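You operate a simulated robot arm through the tools that you are given. There is no shell and no other tool. Be economical: measure what you need, move in short steps, check, and stop when the job is done.

Carry out the task below with a simulated robot arm. There is one attempt and no reset: what you move stays moved.

TASK
Put two of the paint tins from the white bench on the grey round plate.

It is judged by the outcome, as a careful person would: the job done as asked, and still so three seconds after it is handed in. It fails if anything else is knocked over, pushed out of place, dropped, spilled or broken.

THE ROBOT
A 7-joint arm with a two-finger parallel gripper, fixed in place. Base frame: the origin is at the foot of the arm, x ahead of it, y to its left, z up; the work surface is at about z = 0. Lengths are in m, angles in rad, forces in N, time in s.
With the tool pointing down near the work surface it reaches from about 0.24 to 0.62 m from the base axis. Its first joint turns from -1.152 to 1.152 rad. Payload 2.6 kg.
Tool frame: the origin (TCP) lies between the finger pads and is the grasp point; the fingertips stand 0.03 m ahead of it; z points along the fingers, y is the line along which they close. The gripper opens to 0.094 m. The fingers are 0.028 m wide and 0.01 m thick; the gripper's body (0.05 by 0.096 m) begins 0.055 m behind the TCP.
Orientation is that of the tool frame in the base frame, as [roll, pitch, yaw] about the fixed x, y, z axes, in that order (R = Rz(yaw) Ry(pitch) Rx(roll)). With the fingers straight down and closing along the base's y, the tool's x points along the base's -x, its y along +y and its z along -z.

THE INTERFACE
- The arm moves only by the tool arm_command. Its argument "increments" is a list of rows, each a list of 5 numbers: the shift along the tool's x, y, z in units of 250 mm (1.0 is 250 mm), then the turn about the tool's z in units of 45 degrees (1.0 is 45 degrees), then the finger opening in m, from 0 to 0.094. In form: [[tx, ty, tz, twist, fingers], ...]. A call has 1 to 8 rows; each row is the pose to reach, as a shift and turn from the pose commanded when the call began, along the tool's axes at that moment. A call with a number of a shift or a turn outside -1 to 1 is refused whole. A row lasts 0.2 s, in which the tool goes at most 0.05 m and 0.15 rad; a call with a longer step from one row to the next is refused whole, and so is a gripper value outside its range. A pose out of reach is approached as far as the arm can. The call stops where the force on the tool passes 40 N (or 10 N more than at its start, if that is more) or the arm is blocked; 0.2 s more then pass. The fingers move at their own pace (about 0.072 m/s each) and stop on an object; they squeeze with about 36 N. The grip force told is the motor's: it shows also when the fingers shut on nothing. Time passes only in rows, and 0.2 s behind the last, so rows that repeat a pose let the fingers close. It gives the time, the measured TCP pose, the force on the tool (base axes), the opening and the grip force at its end, in the units of the frame above (readings bear some noise), and new pictures: "views" is both (left out), scene, wrist or none.
- Cameras (640 x 400 px; columns grow to the right, rows downward): "scene" is fixed at [0.0125, 0.4249, 0.5508]; the picture's right is [-0.92, -0.39, 0.00], its down [-0.27, 0.64, -0.72] and it looks along [0.28, -0.66, -0.70] (base axes); focal length 304 px, centre (320, 200). "wrist" rides on the gripper at [-0.037, 0, -0.058] in the tool frame; the picture's right is [0.00, -1.00, 0.00], its down [0.97, 0.00, -0.24] and it looks along [0.24, 0.00, 0.97] (tool axes); focal length 218 px, centre (320, 200).
- probe_pixels(camera, pixels): for up to 12 pixels [column, row] of the newest picture of that camera ("zoom" is the newest enlarged one), the place [x, y, z] in the base frame of the surface seen there, good to about 0.003 m. No time passes.
- enlarge(camera, box): a new picture of the part [left, top, right, bottom] of that camera's present view, enlarged. No time passes.
- finish_job(): hands the job in; it is judged then, once.

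Work in short steps. Measure before you move; look again where a grasp or a placing could have gone wrong, and mend it. You have 60 turns and 120 pictures in all, the two below and enlarged ones among them. Open the gripper and draw the arm clear of the work before you hand the job in, unless the task says otherwise; then end with one line.

The tools are called after ">>>" by a JSON object that holds its "method" and its "body". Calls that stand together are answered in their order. arm_command: Moves the arm, as the interface text tells. Its arguments: {"type":"object","properties":{"increments":{"type":"array"},"views":{"type":"string","enum":["both","scene","wrist","none"]}},"required":["increments"]} The other tools are called the same way: probe_pixels (camera, pixels) gives the place of the surface under pixels of a picture; enlarge (camera, box) takes an enlarged picture of a part of a camera's view; finish_job () hands the job in.

At the start:

```text
clock: 0.0
ee_pos: [0.3026, -0.2203, 0.247]
tcp_rot: [-3.142, 0.0, 3.141]
ft_force: [0.7, 0.0, 0.4]
grip_width: 0.0943
gripper_force: 0.1
```

scene: 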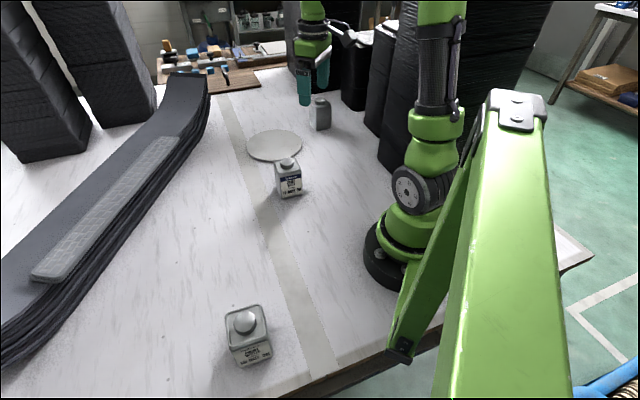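
wrist: 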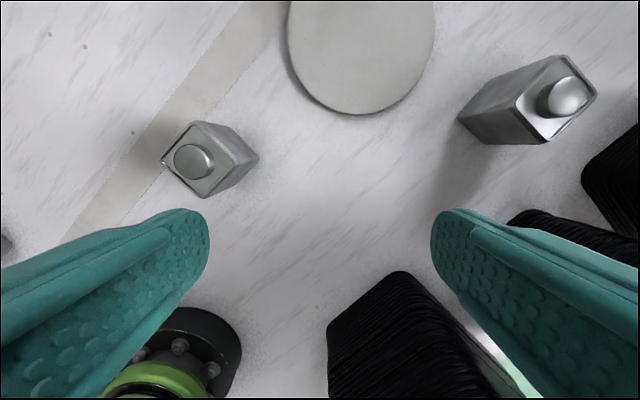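

Three tins are visible, at scene (288,178), (320,113) and (248,335), with the plate at (274,145). I'll measure them first.

>>> {"method": "probe_pixels", "body": {"camera": "wrist", "pixels": [[193, 160], [165, 163], [200, 125], [243, 150], [207, 195], [258, 158], [568, 97], [520, 97], [555, 60], [593, 92], [550, 138], [462, 118]]}}

>>> {"method": "probe_pixels", "body": {"camera": "scene", "pixels": [[247, 146], [302, 146], [274, 131], [274, 159], [274, 145], [245, 320], [229, 312], [262, 306], [268, 338], [235, 345], [320, 101], [288, 163]]}}

>>> {"method": "enlarge", "body": {"camera": "scene", "box": [220, 80, 380, 210]}}

>>> {"method": "enlarge", "body": {"camera": "scene", "box": [190, 280, 310, 390]}}

```text
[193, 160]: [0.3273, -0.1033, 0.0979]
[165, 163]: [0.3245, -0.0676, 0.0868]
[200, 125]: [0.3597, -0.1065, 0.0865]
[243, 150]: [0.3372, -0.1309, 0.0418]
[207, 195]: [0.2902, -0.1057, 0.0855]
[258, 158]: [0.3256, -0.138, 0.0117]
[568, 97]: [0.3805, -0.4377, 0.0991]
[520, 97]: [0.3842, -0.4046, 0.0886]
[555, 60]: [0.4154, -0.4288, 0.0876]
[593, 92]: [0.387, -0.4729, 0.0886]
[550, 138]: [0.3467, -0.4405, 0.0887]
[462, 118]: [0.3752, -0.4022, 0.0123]
```

```text
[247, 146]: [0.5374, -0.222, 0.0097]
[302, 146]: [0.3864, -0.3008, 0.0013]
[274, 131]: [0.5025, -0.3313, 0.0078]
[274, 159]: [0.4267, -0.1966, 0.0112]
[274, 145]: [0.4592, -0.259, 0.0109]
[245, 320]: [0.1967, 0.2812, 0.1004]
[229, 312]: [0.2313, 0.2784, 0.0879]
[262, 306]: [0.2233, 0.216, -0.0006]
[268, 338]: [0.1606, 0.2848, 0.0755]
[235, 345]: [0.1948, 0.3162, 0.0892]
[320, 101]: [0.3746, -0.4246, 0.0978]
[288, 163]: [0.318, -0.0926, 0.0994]
```

```text
3.08 times, centred on (300, 145) of scene
```

zoom: 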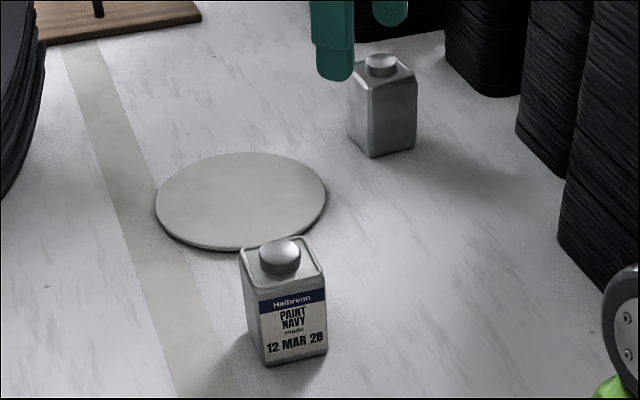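

```text
3.64 times, centred on (250, 335) of scene
```

zoom: 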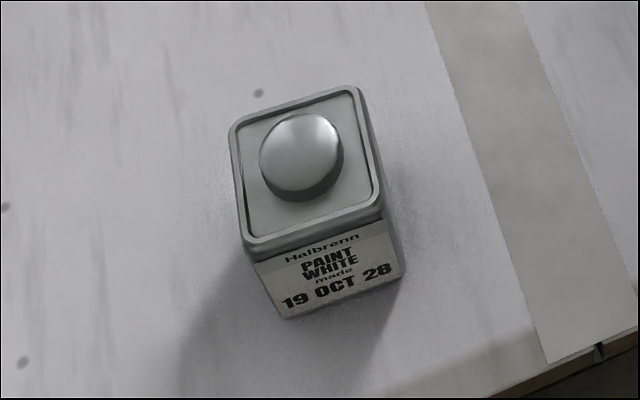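

The front tin is labelled Paint Navy and the near one Paint White. The third tin's label can't be seen, so I'll use the two confirmed ones. Next I'll measure the plate edge and the nearby black stacks.

>>> {"method": "probe_pixels", "body": {"camera": "zoom", "pixels": [[300, 155], [235, 185], [365, 120], [380, 210], [250, 245], [290, 200]]}}

>>> {"method": "probe_pixels", "body": {"camera": "wrist", "pixels": [[293, 50], [429, 50], [362, 108], [310, 85], [412, 85], [362, 20], [400, 275], [335, 330], [595, 160], [520, 215], [235, 137], [247, 162]]}}

>>> {"method": "probe_pixels", "body": {"camera": "scene", "pixels": [[255, 137], [292, 136], [249, 150], [274, 132], [300, 143], [345, 95], [375, 60], [400, 60], [355, 30], [180, 90], [50, 262], [170, 150]]}}

```text
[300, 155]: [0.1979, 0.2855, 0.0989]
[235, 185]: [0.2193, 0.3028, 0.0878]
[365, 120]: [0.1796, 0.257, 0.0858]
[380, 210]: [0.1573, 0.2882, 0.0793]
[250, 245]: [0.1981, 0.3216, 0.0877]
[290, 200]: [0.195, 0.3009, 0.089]
```

```text
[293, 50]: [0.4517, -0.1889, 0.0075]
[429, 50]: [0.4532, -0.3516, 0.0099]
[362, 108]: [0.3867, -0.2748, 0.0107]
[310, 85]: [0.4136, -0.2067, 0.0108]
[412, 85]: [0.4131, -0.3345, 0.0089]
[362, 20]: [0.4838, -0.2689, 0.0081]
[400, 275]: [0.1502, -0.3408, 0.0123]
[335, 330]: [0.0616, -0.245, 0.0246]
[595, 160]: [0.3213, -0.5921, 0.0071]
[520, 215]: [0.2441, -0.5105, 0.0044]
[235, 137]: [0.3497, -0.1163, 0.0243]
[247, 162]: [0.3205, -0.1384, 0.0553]
```

```text
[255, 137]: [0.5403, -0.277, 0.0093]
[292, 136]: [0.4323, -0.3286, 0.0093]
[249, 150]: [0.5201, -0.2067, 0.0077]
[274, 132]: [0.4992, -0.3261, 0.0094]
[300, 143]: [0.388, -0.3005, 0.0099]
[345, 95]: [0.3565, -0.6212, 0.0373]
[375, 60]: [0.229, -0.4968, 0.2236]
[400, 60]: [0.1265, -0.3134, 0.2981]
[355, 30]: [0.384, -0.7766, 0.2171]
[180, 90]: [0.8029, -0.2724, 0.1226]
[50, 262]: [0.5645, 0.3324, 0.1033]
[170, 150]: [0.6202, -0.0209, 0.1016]
```

Plate centre is about (0.463,-0.267), radius 0.08, top at z≈0.009. The navy tin is at about (0.325,-0.105), turned about 45°. I'll move above it with the twist and look.

>>> {"method": "arm_command", "body": {"increments": [[-0.015, 0.077, 0, 0.167, 0.094], [-0.03, 0.155, 0, 0.333, 0.094], [-0.045, 0.23, 0, 0.5, 0.094], [-0.06, 0.31, 0, 0.667, 0.094], [-0.075, 0.387, 0, 0.833, 0.094], [-0.09, 0.464, 0, 1, 0.094], [-0.09, 0.464, 0, 1, 0.094]]}}

```text
clock: 1.6
ee_pos: [0.3249, -0.1048, 0.2467]
tcp_rot: [-3.14, 0.0, 2.356]
ft_force: [0.6, -0.1, 0.5]
grip_width: 0.0941
gripper_force: 0.1
```

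scene: 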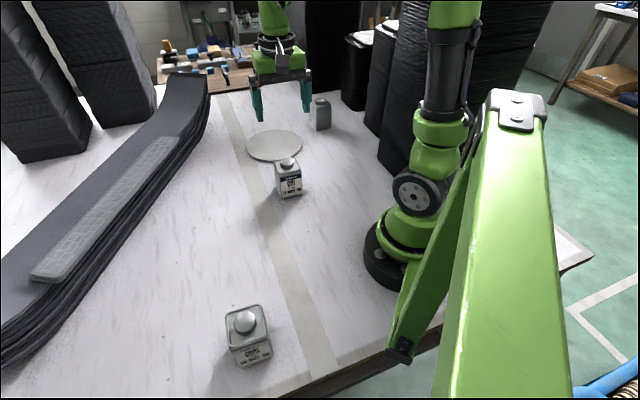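
wrist: 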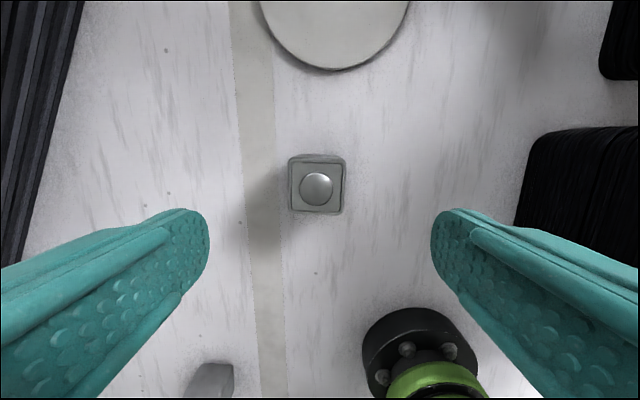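

The tin sits square in the wrist view at (317,186), turned by about 3.5°. I'll probe its centre and edges.

>>> {"method": "probe_pixels", "body": {"camera": "wrist", "pixels": [[317, 188], [293, 165], [292, 207], [340, 208], [343, 167]]}}

```text
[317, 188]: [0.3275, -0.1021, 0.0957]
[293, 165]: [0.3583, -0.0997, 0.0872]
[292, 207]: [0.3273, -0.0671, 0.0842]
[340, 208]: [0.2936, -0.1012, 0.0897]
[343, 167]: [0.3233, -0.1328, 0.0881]
```

Tin centre is about (0.326,-0.102). I'll descend to TCP z 0.055 with a small correction, leaving the fingers open.

>>> {"method": "arm_command", "body": {"increments": [[0.006, 0.011, 0.15, 0.08, 0.094], [0.006, 0.011, 0.3, 0.08, 0.094], [0.006, 0.011, 0.45, 0.08, 0.094], [0.006, 0.011, 0.57, 0.08, 0.094], [0.006, 0.011, 0.67, 0.08, 0.094], [0.006, 0.011, 0.767, 0.08, 0.094], [0.006, 0.011, 0.767, 0.08, 0.094]]}}

```text
clock: 3.2
ee_pos: [0.3272, -0.1015, 0.0548]
tcp_rot: [-3.141, -0.001, 2.293]
ft_force: [0.2, -0.2, -0.3]
grip_width: 0.0938
gripper_force: 0.0
```

scene: 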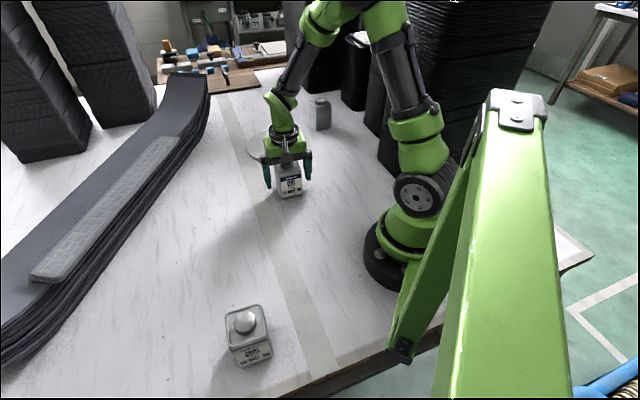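
wrist: 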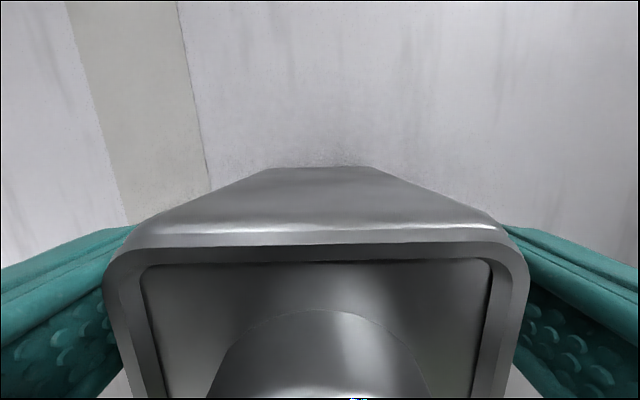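

Fingers are on both sides of the tin and centred. Closing.

>>> {"method": "arm_command", "body": {"increments": [[0, 0, 0, 0, 0.03], [0, 0, 0, 0, 0.03], [0, 0, 0, 0, 0.03], [0, 0, 0, 0, 0.03]], "views": "none"}}

```text
clock: 4.2
ee_pos: [0.3265, -0.1014, 0.0554]
tcp_rot: [-3.141, 0.0, 2.293]
ft_force: [0.9, 0.3, -0.4]
grip_width: 0.064
gripper_force: 35.7
```

Grip width is 0.064 m, wider than my estimate. I'll lift a little and check.

>>> {"method": "arm_command", "body": {"increments": [[0, 0, -0.05, 0, 0.03], [0, 0, -0.12, 0, 0.03], [0, 0, -0.2, 0, 0.03], [0, 0, -0.2, 0, 0.03]]}}

>>> {"method": "enlarge", "body": {"camera": "scene", "box": [230, 100, 350, 210]}}

```text
clock: 5.2
ee_pos: [0.3285, -0.1016, 0.1063]
tcp_rot: [-3.141, 0.001, 2.295]
ft_force: [0.0, 0.4, -3.1]
grip_width: 0.0642
gripper_force: 35.6
```

scene: 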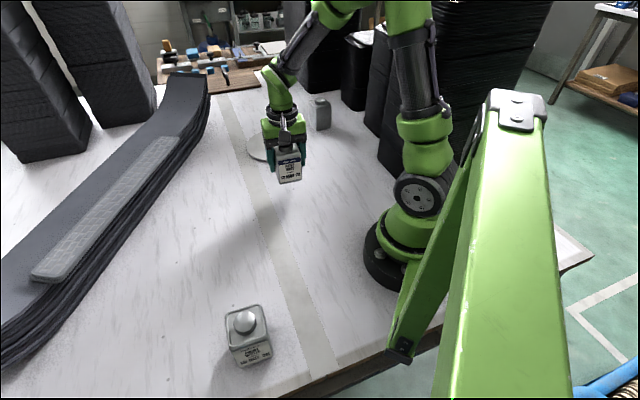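
wrist: 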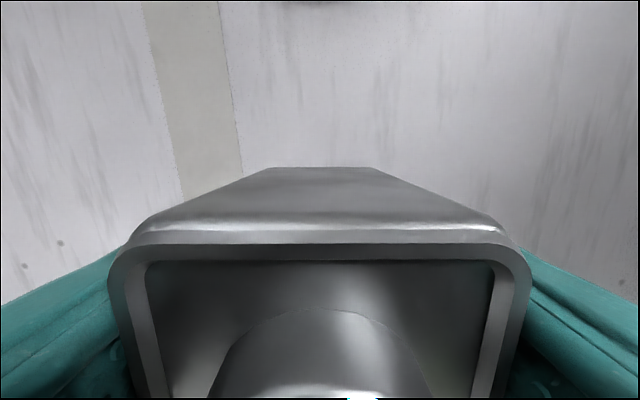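

```text
3.64 times, centred on (290, 155) of scene
```

zoom: 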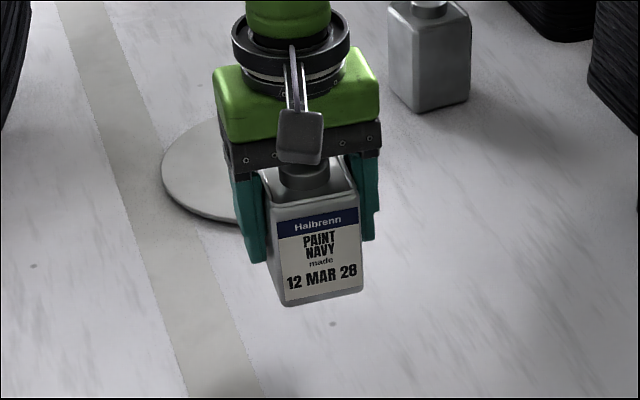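

The navy tin is held squarely. I'll carry it above the plate's near side at (0.440,-0.241), at the current height.

>>> {"method": "arm_command", "body": {"increments": [[-0.08, -0.003, -0.02, 0, 0.03], [-0.2, -0.008, -0.04, 0, 0.03], [-0.34, -0.014, -0.04, 0, 0.03], [-0.48, -0.02, -0.04, 0, 0.03], [-0.6, -0.025, -0.04, 0, 0.03], [-0.68, -0.028, -0.02, 0, 0.03], [-0.717, -0.03, 0, 0, 0.03], [-0.717, -0.03, 0, 0, 0.03]]}}

>>> {"method": "enlarge", "body": {"camera": "scene", "box": [220, 80, 350, 190]}}

```text
clock: 7.0
ee_pos: [0.4406, -0.2414, 0.1056]
tcp_rot: [-3.142, -0.001, 2.294]
ft_force: [-0.7, -0.3, -2.6]
grip_width: 0.0639
gripper_force: 35.5
```

scene: 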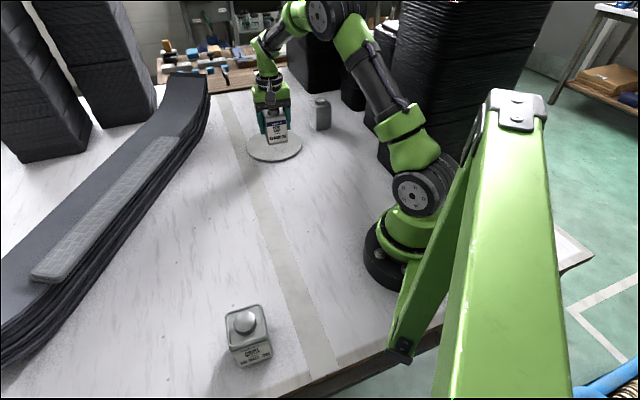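
wrist: 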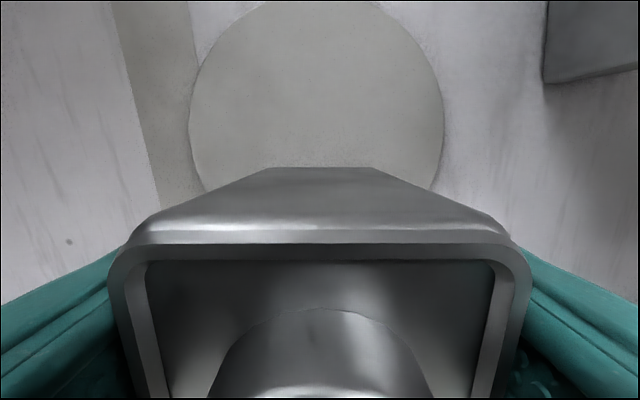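

```text
3.64 times, centred on (285, 135) of scene
```

zoom: 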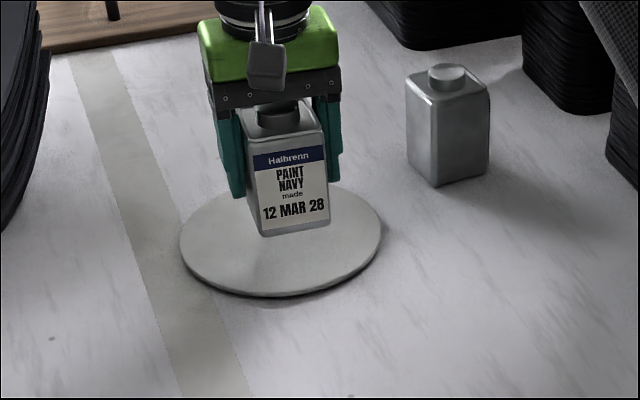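

The tin is lined up over the plate (probed top 0.009, TCP goal ≈0.064). Lowering gently.

>>> {"method": "arm_command", "body": {"increments": [[0, 0, 0.05, 0, 0.03], [0, 0, 0.1, 0, 0.03], [0, 0, 0.135, 0, 0.03], [0, 0, 0.155, 0, 0.03], [0, 0, 0.163, 0, 0.03], [0, 0, 0.168, 0, 0.03], [0, 0, 0.168, 0, 0.03]], "views": "scene"}}

>>> {"method": "enlarge", "body": {"camera": "scene", "box": [220, 80, 350, 190]}}

```text
clock: 8.6
ee_pos: [0.4401, -0.2399, 0.0646]
tcp_rot: [3.141, -0.001, 2.294]
ft_force: [-0.9, 0.5, 2.8]
grip_width: 0.0643
gripper_force: 36.5
```

scene: 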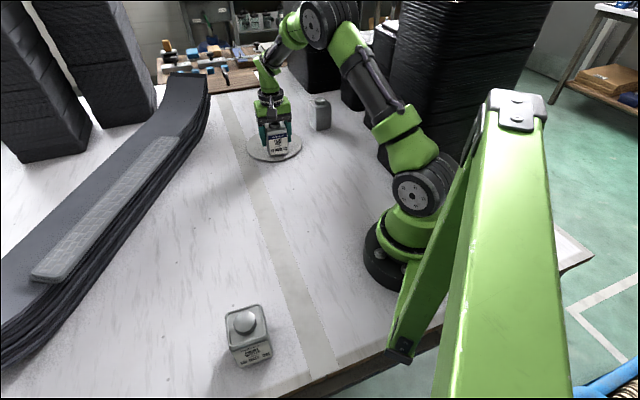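

```text
3.64 times, centred on (285, 135) of scene
```

zoom: 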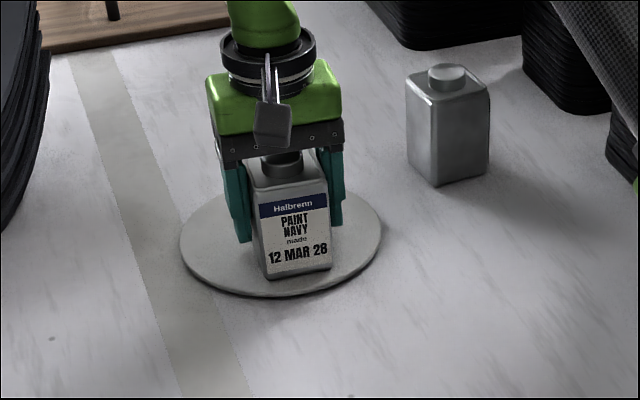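

Force has risen to +2.8 N, so the tin rests on the plate. I'll release and then rise.

>>> {"method": "arm_command", "body": {"increments": [[0, 0, 0, 0, 0.08], [0, 0, 0, 0, 0.094], [0, 0, 0, 0, 0.094], [0, 0, -0.1, 0, 0.094], [0, 0, -0.25, 0, 0.094], [0, 0, -0.43, 0, 0.094], [0, 0, -0.62, 0, 0.094], [0, 0, -0.8, 0, 0.094]]}}

```text
clock: 10.4
ee_pos: [0.4384, -0.2407, 0.2652]
tcp_rot: [3.14, -0.002, 2.294]
ft_force: [0.0, 0.2, -0.4]
grip_width: 0.094
gripper_force: 0.0
```

scene: 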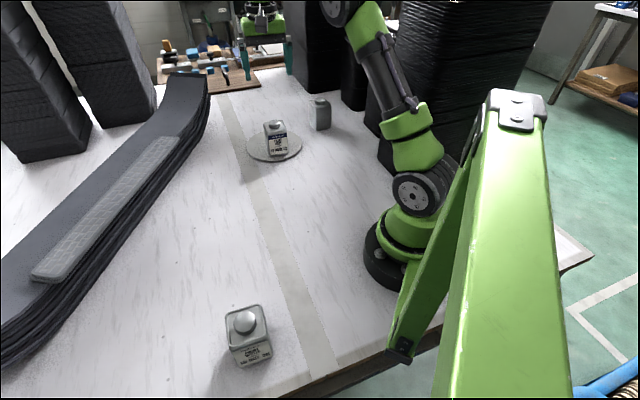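
wrist: 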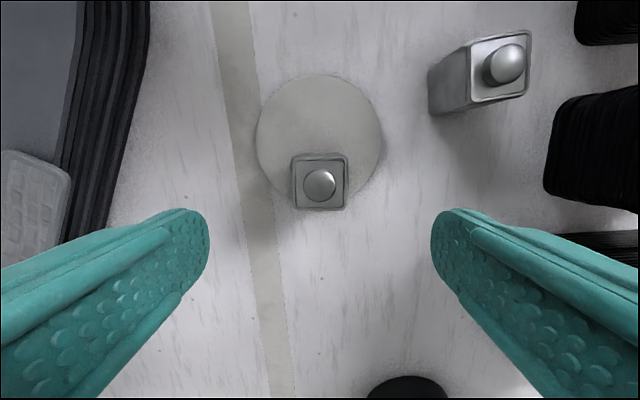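

Navy stands on the plate. I'll measure it and the plate accurately from this view.

>>> {"method": "probe_pixels", "body": {"camera": "wrist", "pixels": [[258, 135], [381, 135], [320, 78], [296, 160], [345, 160], [297, 206], [345, 206], [319, 184], [320, 110], [355, 200], [287, 198]]}}

>>> {"method": "enlarge", "body": {"camera": "scene", "box": [235, 100, 345, 180]}}

```text
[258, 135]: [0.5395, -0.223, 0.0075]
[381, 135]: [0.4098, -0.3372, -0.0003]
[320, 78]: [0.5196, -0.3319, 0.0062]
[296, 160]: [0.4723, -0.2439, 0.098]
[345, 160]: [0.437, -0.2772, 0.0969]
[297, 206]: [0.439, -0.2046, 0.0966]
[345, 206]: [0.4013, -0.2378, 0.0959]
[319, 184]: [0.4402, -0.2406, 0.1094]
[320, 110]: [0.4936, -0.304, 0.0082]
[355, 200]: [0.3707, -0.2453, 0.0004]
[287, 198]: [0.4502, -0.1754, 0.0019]
```

```text
5.00 times, centred on (290, 140) of scene
```

zoom: 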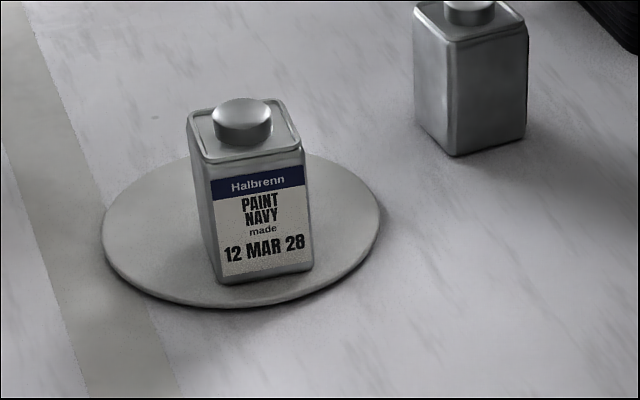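

Navy is at (0.438,-0.241) and the plate extends to about 0.084 from its centre. Before swinging to the white tin I'll check where the green beam is.

>>> {"method": "probe_pixels", "body": {"camera": "scene", "pixels": [[515, 110], [470, 200], [500, 300], [400, 345], [430, 250], [495, 110], [540, 200]]}}

>>> {"method": "arm_command", "body": {"increments": [[0.1, 0.03, 0, 0, 0.094], [0.25, 0.075, 0, 0, 0.094], [0.4, 0.12, 0, 0, 0.094], [0.56, 0.168, 0, 0, 0.094], [0.68, 0.204, 0, 0, 0.094], [0.74, 0.222, 0, 0, 0.094]], "views": "none"}}

```text
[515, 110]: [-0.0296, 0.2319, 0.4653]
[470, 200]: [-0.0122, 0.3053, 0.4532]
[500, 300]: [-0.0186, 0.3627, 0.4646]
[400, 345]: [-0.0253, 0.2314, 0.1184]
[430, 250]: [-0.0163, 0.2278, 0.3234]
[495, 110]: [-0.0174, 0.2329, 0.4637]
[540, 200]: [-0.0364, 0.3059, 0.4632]
```

```text
clock: 11.8
ee_pos: [0.3577, -0.0648, 0.2643]
tcp_rot: [-3.141, 0.001, 2.293]
ft_force: [0.2, -0.2, -0.5]
grip_width: 0.0939
gripper_force: 0.0
```

The green frame is a post near (-0.02,0.23) with a beam at z 0.46, which is about 0.15 m off the arm's plane at the white tin. I'll go on slowly.

>>> {"method": "arm_command", "body": {"increments": [[0.12, 0.036, 0, 0, 0.094], [0.25, 0.075, 0, 0, 0.094], [0.4, 0.12, 0, 0, 0.094], [0.54, 0.162, 0, 0, 0.094], [0.68, 0.204, 0, 0, 0.094], [0.74, 0.222, 0, 0, 0.094], [0.74, 0.222, 0, 0, 0.094]]}}

```text
clock: 13.4
ee_pos: [0.278, 0.1109, 0.2642]
tcp_rot: [3.141, -0.001, 2.293]
ft_force: [-0.6, 0.3, -0.8]
grip_width: 0.0939
gripper_force: 0.1
```

scene: 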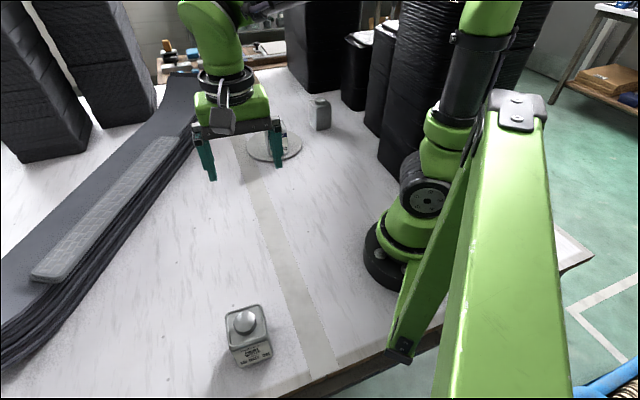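
wrist: 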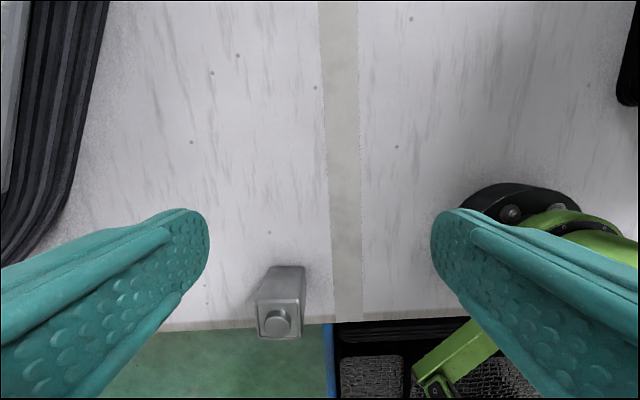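

The white tin appears at wrist (279,318), nearly aligned. Probing it before moving on.

>>> {"method": "probe_pixels", "body": {"camera": "wrist", "pixels": [[277, 321], [261, 308], [298, 306], [262, 335], [296, 335]]}}

>>> {"method": "arm_command", "body": {"increments": [[0.12, 0.036, 0, 0, 0.094], [0.25, 0.075, 0, 0, 0.094], [0.4, 0.12, 0, 0, 0.094], [0.52, 0.162, 0, 0, 0.094], [0.58, 0.204, 0, 0, 0.094], [0.6, 0.21, 0, 0, 0.094], [0.6, 0.21, 0, 0, 0.094]]}}

```text
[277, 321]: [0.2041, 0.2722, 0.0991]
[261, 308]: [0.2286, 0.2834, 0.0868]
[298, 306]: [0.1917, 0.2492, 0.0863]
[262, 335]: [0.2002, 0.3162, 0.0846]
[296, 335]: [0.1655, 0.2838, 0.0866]
```

```text
clock: 15.0
ee_pos: [0.2185, 0.2576, 0.263]
tcp_rot: [3.141, 0.001, 2.293]
ft_force: [-0.1, 0.0, 0.0]
grip_width: 0.0941
gripper_force: 0.0
```

scene: 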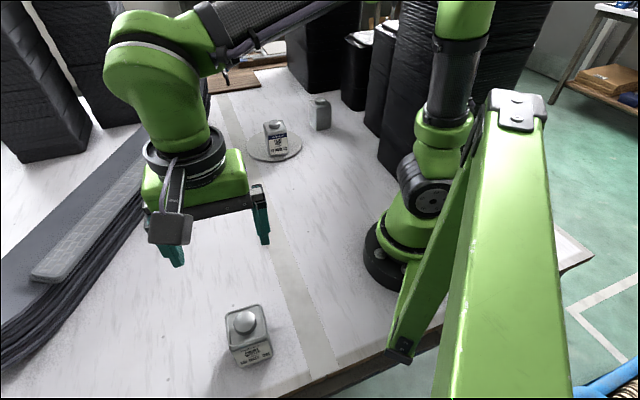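
wrist: 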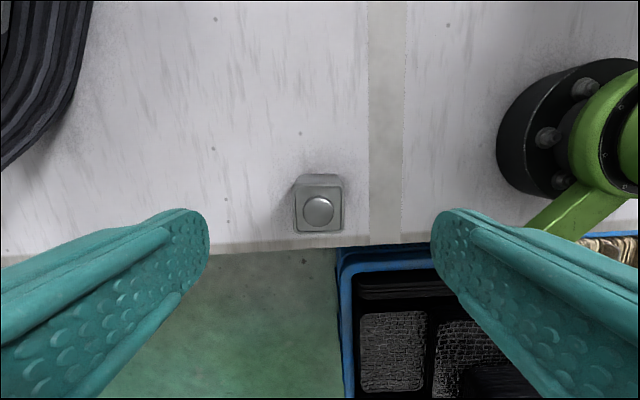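

Aligned; measuring the tin again from here.

>>> {"method": "probe_pixels", "body": {"camera": "wrist", "pixels": [[319, 212], [298, 190], [339, 189], [299, 229], [340, 228]]}}

>>> {"method": "enlarge", "body": {"camera": "wrist", "box": [270, 160, 370, 250]}}

```text
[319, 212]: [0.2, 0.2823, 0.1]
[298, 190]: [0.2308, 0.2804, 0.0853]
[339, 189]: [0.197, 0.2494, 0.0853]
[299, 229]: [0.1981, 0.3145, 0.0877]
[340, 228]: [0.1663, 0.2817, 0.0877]
```

```text
4.44 times, centred on (320, 205) of wrist
```

zoom: 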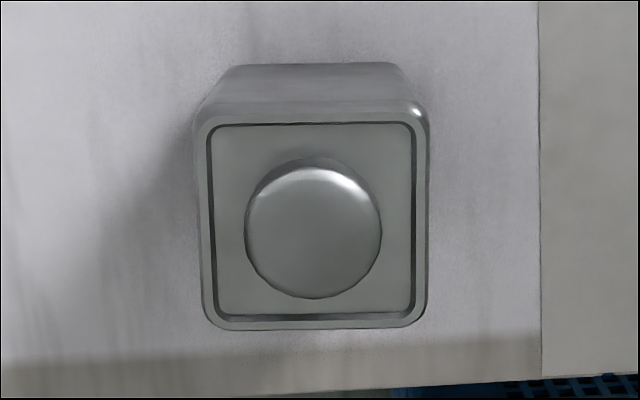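

White tin centre is about (0.198,0.2815). Moving over it, then down to TCP z 0.055.

>>> {"method": "arm_command", "body": {"increments": [[0.08, 0.002, 0.1, 0, 0.094], [0.126, 0.002, 0.25, 0, 0.094], [0.126, 0.002, 0.4, 0, 0.094], [0.126, 0.002, 0.52, 0, 0.094], [0.126, 0.002, 0.63, 0, 0.094], [0.126, 0.002, 0.73, 0, 0.094], [0.126, 0.002, 0.832, 0, 0.094], [0.126, 0.002, 0.832, 0, 0.094]]}}

```text
clock: 16.8
ee_pos: [0.1981, 0.281, 0.0548]
tcp_rot: [-3.142, -0.001, 2.293]
ft_force: [0.3, -0.1, 0.7]
grip_width: 0.0941
gripper_force: 0.0
```

scene: 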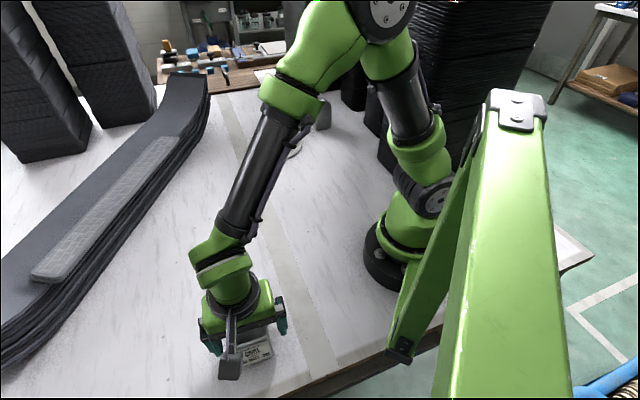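
wrist: 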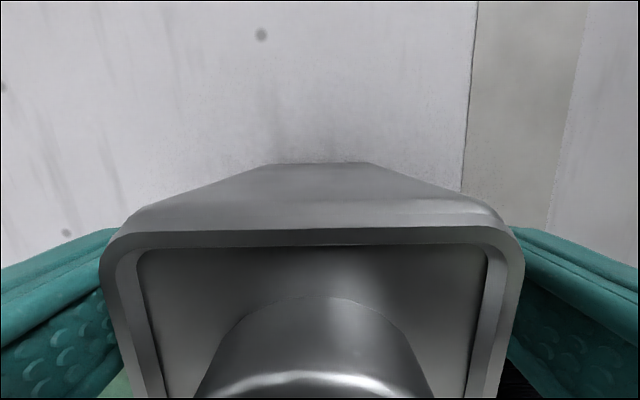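

Fingers straddle the tin. A bracket on the gripper (scene 230,365) sticks out on the tool's +x side. I'll measure it, since it matters beside the navy tin, and close the fingers.

>>> {"method": "probe_pixels", "body": {"camera": "scene", "pixels": [[229, 352], [222, 370], [236, 370], [230, 376], [232, 330], [240, 375]]}}

>>> {"method": "enlarge", "body": {"camera": "scene", "box": [180, 270, 310, 390]}}

>>> {"method": "arm_command", "body": {"increments": [[0, 0, 0, 0, 0.03], [0, 0, 0, 0, 0.03], [0, 0, 0, 0, 0.03], [0, 0, 0, 0, 0.03]], "views": "none"}}

```text
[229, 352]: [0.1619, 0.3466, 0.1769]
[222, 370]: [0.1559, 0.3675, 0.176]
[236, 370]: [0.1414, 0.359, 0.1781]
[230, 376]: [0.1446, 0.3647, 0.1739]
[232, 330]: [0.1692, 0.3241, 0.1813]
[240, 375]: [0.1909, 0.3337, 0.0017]
```

```text
3.33 times, centred on (245, 330) of scene
```

zoom: 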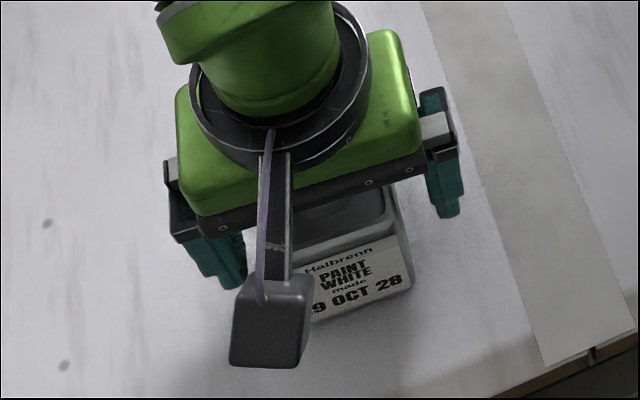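

```text
clock: 17.8
ee_pos: [0.198, 0.2805, 0.0543]
tcp_rot: [3.141, 0.001, 2.292]
ft_force: [-0.2, 0.4, 0.6]
grip_width: 0.0644
gripper_force: 36.2
```

Gripped at 0.064 m, like the first. The bracket sits at z≈0.175, about 0.12 above the TCP, so it will clear the navy cap (0.109). Lifting straight up.

>>> {"method": "arm_command", "body": {"increments": [[0, 0, -0.05, 0, 0.03], [0, 0, -0.15, 0, 0.03], [0, 0, -0.27, 0, 0.03], [0, 0, -0.4, 0, 0.03], [0, 0, -0.53, 0, 0.03], [0, 0, -0.66, 0, 0.03], [0, 0, -0.76, 0, 0.03], [0, 0, -0.78, 0, 0.03]], "views": "scene"}}

```text
clock: 19.6
ee_pos: [0.1977, 0.2817, 0.2509]
tcp_rot: [-3.141, 0.0, 2.293]
ft_force: [-0.7, -0.3, -2.4]
grip_width: 0.064
gripper_force: 35.9
```

scene: 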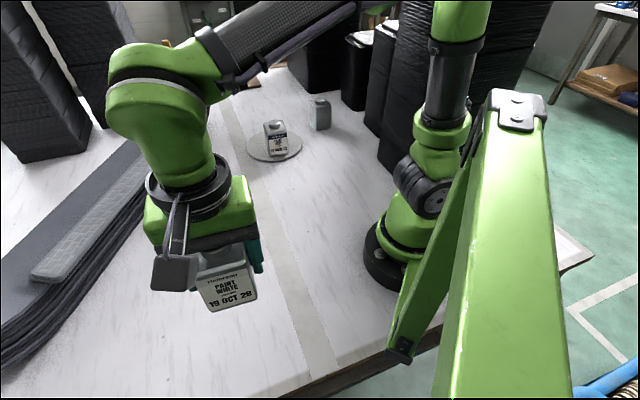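

White is held. Carrying it back in three legs.

>>> {"method": "arm_command", "body": {"increments": [[-0.06, -0.016, 0, 0, 0.03], [-0.18, -0.047, 0, 0, 0.03], [-0.32, -0.084, 0, 0, 0.03], [-0.46, -0.12, 0, 0, 0.03], [-0.6, -0.157, 0, 0, 0.03], [-0.72, -0.188, 0, 0, 0.03], [-0.83, -0.217, 0, 0, 0.03]], "views": "none"}}

>>> {"method": "arm_command", "body": {"increments": [[-0.1, -0.026, 0, 0, 0.03], [-0.22, -0.058, 0, 0, 0.03], [-0.35, -0.092, 0, 0, 0.03], [-0.48, -0.126, 0, 0, 0.03], [-0.6, -0.157, 0, 0, 0.03], [-0.72, -0.188, 0, 0, 0.03], [-0.83, -0.217, 0, 0, 0.03]], "views": "scene"}}

```text
clock: 21.2
ee_pos: [0.2939, 0.0892, 0.2498]
tcp_rot: [3.142, -0.001, 2.294]
ft_force: [-1.0, 0.3, -1.8]
grip_width: 0.0642
gripper_force: 36.4
```

```text
clock: 22.8
ee_pos: [0.3902, -0.1033, 0.2516]
tcp_rot: [-3.141, -0.001, 2.295]
ft_force: [0.5, -0.1, -2.7]
grip_width: 0.0642
gripper_force: 35.6
```

scene: 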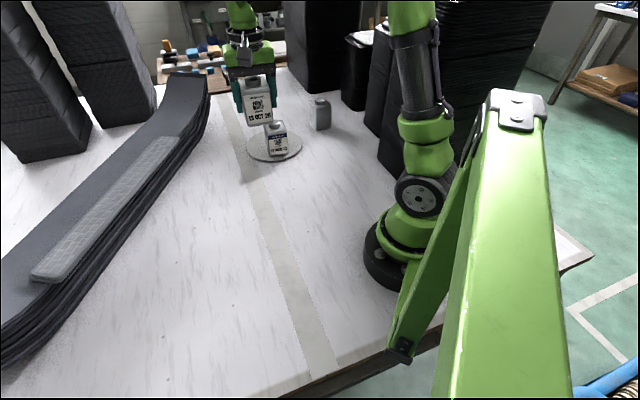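

On course; last leg to (0.4875,-0.294).

>>> {"method": "arm_command", "body": {"increments": [[-0.1, -0.026, 0, 0, 0.03], [-0.24, -0.062, 0, 0, 0.03], [-0.38, -0.098, 0, 0, 0.03], [-0.52, -0.134, 0, 0, 0.03], [-0.66, -0.17, 0, 0, 0.03], [-0.77, -0.198, 0, 0, 0.03], [-0.828, -0.213, 0, 0, 0.03], [-0.828, -0.213, 0, 0, 0.03]]}}

>>> {"method": "enlarge", "body": {"camera": "scene", "box": [210, 50, 350, 180]}}

```text
clock: 24.6
ee_pos: [0.4871, -0.2927, 0.2493]
tcp_rot: [-3.141, -0.001, 2.294]
ft_force: [0.5, 0.0, -3.7]
grip_width: 0.0646
gripper_force: 36.5
```

scene: 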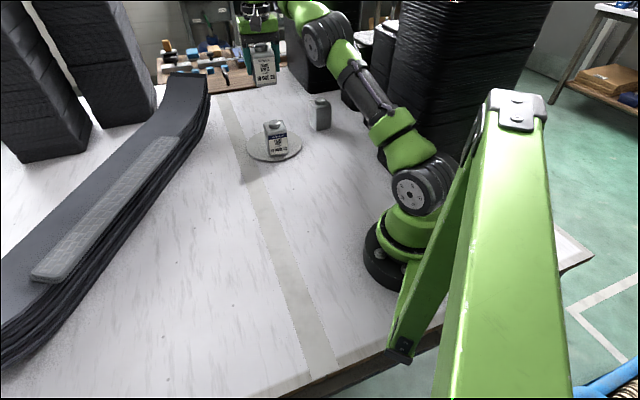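
wrist: 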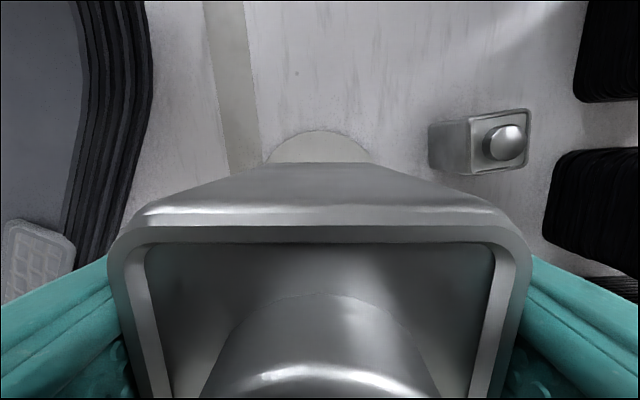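

```text
3.08 times, centred on (280, 115) of scene
```

zoom: 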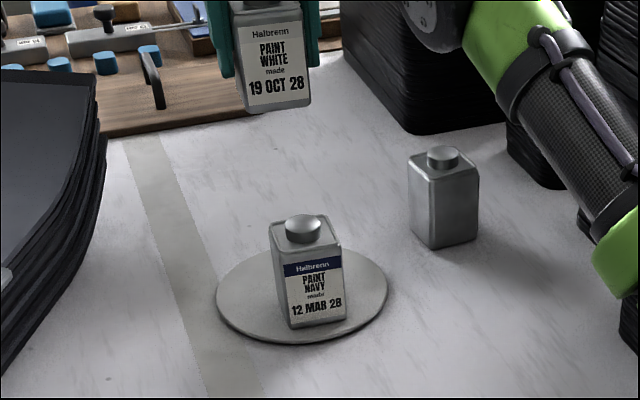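

Spacing is 0.071 m. I'll add 2 mm of clearance, lower partway beside the navy tin and look.

>>> {"method": "arm_command", "body": {"increments": [[-0.008, 0, 0.1, 0, 0.03], [-0.008, 0, 0.22, 0, 0.03], [-0.008, 0, 0.34, 0, 0.03], [-0.008, 0, 0.44, 0, 0.03], [-0.008, 0, 0.5, 0, 0.03], [-0.008, 0, 0.5, 0, 0.03]]}}

>>> {"method": "enlarge", "body": {"camera": "scene", "box": [210, 60, 350, 180]}}

```text
clock: 26.0
ee_pos: [0.4896, -0.2938, 0.1246]
tcp_rot: [3.142, 0.0, 2.295]
ft_force: [0.1, -0.4, -3.1]
grip_width: 0.0642
gripper_force: 36.1
```

scene: 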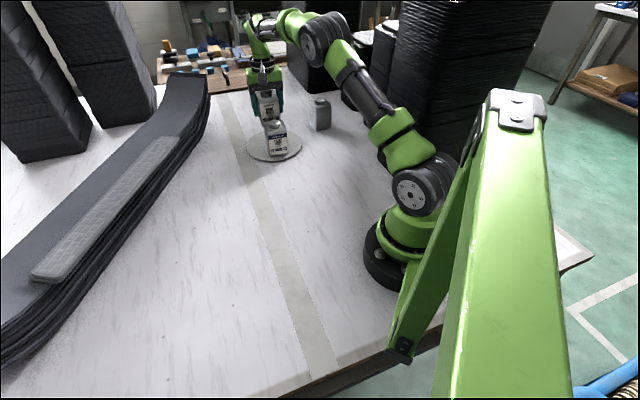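
wrist: 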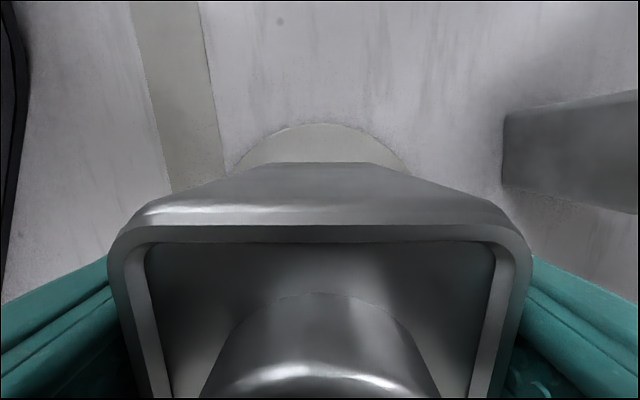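

```text
3.33 times, centred on (280, 120) of scene
```

zoom: 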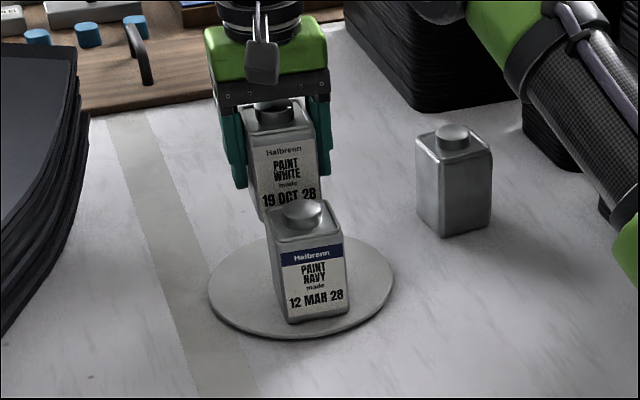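

Clear so far: no contact force, and the plate is visible ahead of the tin. A quick bracket check, then lower to TCP 0.064.

>>> {"method": "probe_pixels", "body": {"camera": "zoom", "pixels": [[262, 80], [262, 50], [303, 215], [275, 225]]}}

>>> {"method": "arm_command", "body": {"increments": [[0, 0, 0.06, 0, 0.03], [0, 0, 0.12, 0, 0.03], [0, 0, 0.17, 0, 0.03], [0, 0, 0.21, 0, 0.03], [0, 0, 0.23, 0, 0.03], [0, 0, 0.238, 0, 0.03], [0, 0, 0.242, 0, 0.03], [0, 0, 0.242, 0, 0.03]], "views": "scene"}}

>>> {"method": "enlarge", "body": {"camera": "scene", "box": [210, 60, 350, 180]}}

```text
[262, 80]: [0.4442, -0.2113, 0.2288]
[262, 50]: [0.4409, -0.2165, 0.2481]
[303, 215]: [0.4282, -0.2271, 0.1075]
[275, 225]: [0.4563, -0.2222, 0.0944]
```

```text
clock: 27.8
ee_pos: [0.489, -0.2942, 0.0647]
tcp_rot: [3.14, 0.0, 2.293]
ft_force: [-0.1, 0.2, -2.6]
grip_width: 0.0642
gripper_force: 35.6
```

scene: 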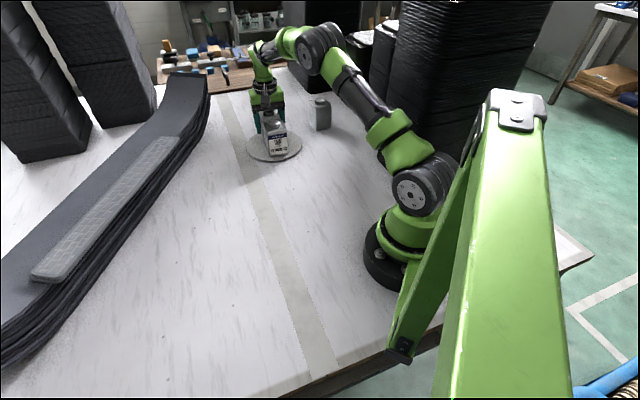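

```text
3.33 times, centred on (280, 120) of scene
```

zoom: 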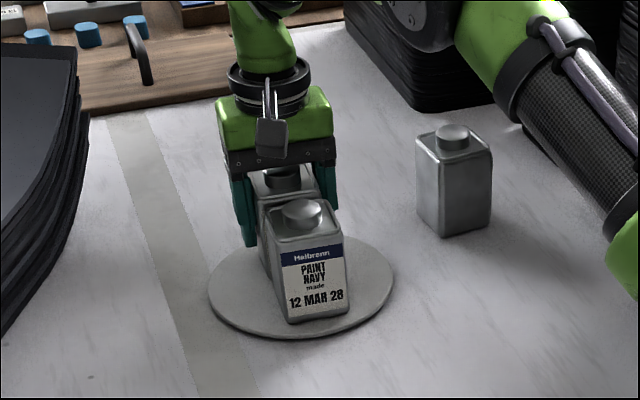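

Navy hasn't moved, and the force (-2.6 N) shows white still hangs slightly above the plate. Lowering by millimetres.

>>> {"method": "arm_command", "body": {"increments": [[0, 0, 0.003, 0, 0.03], [0, 0, 0.006, 0, 0.03], [0, 0, 0.006, 0, 0.03]], "views": "none"}}

```text
clock: 28.6
ee_pos: [0.4893, -0.2933, 0.0651]
tcp_rot: [3.141, 0.001, 2.292]
ft_force: [-1.5, 2.1, 7.6]
grip_width: 0.0643
gripper_force: 36.3
```

Contact is made (+7.6 N), so the tin is seated. Releasing and rising.

>>> {"method": "arm_command", "body": {"increments": [[0, 0, -0.003, 0, 0.08], [0, 0, -0.003, 0, 0.094], [0, 0, -0.003, 0, 0.094], [0, 0, -0.1, 0, 0.094], [0, 0, -0.25, 0, 0.094], [0, 0, -0.43, 0, 0.094], [0, 0, -0.62, 0, 0.094], [0, 0, -0.75, 0, 0.094]]}}

>>> {"method": "enlarge", "body": {"camera": "scene", "box": [210, 60, 350, 180]}}

```text
clock: 30.4
ee_pos: [0.4886, -0.2926, 0.2506]
tcp_rot: [-3.14, 0.0, 2.293]
ft_force: [0.1, -0.8, 0.6]
grip_width: 0.094
gripper_force: 0.0
```

scene: 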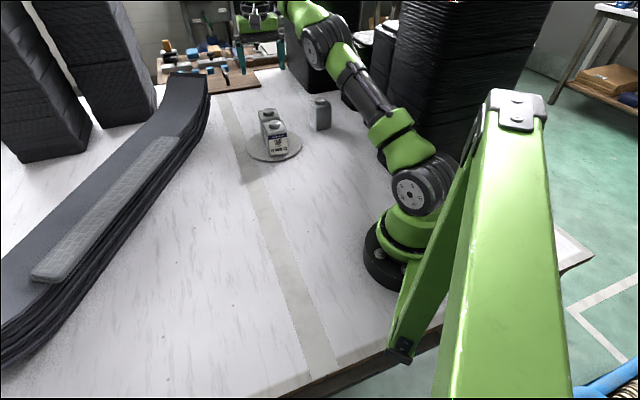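
wrist: 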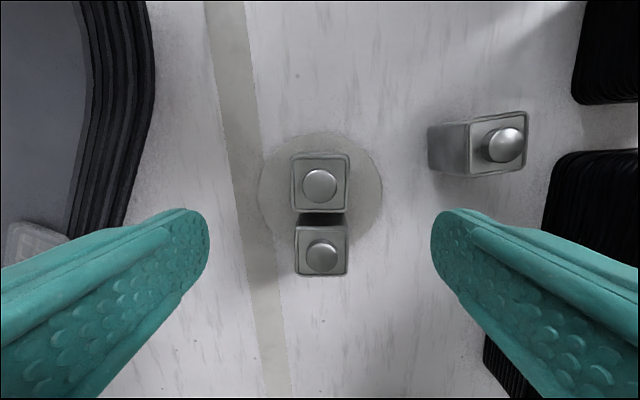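

```text
3.33 times, centred on (280, 120) of scene
```

zoom: 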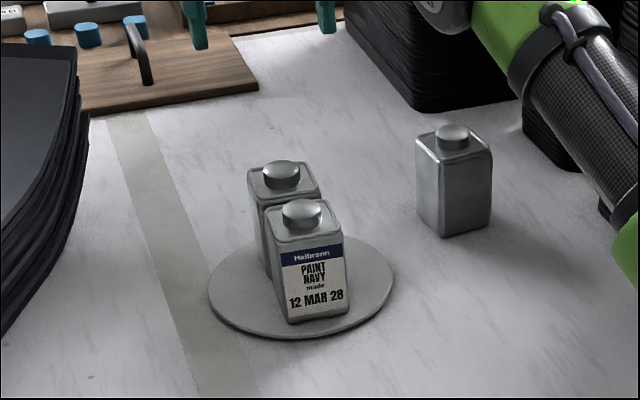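

Both tins stand on the plate with a gap between them, the third tin and the plate are undisturbed, and the arm is clear above with the gripper open.

>>> {"method": "finish_job", "body": {}}

```text
The job is handed in.
```

The Paint Navy and Paint White tins are standing upright on the grey round plate, and nothing else was moved.
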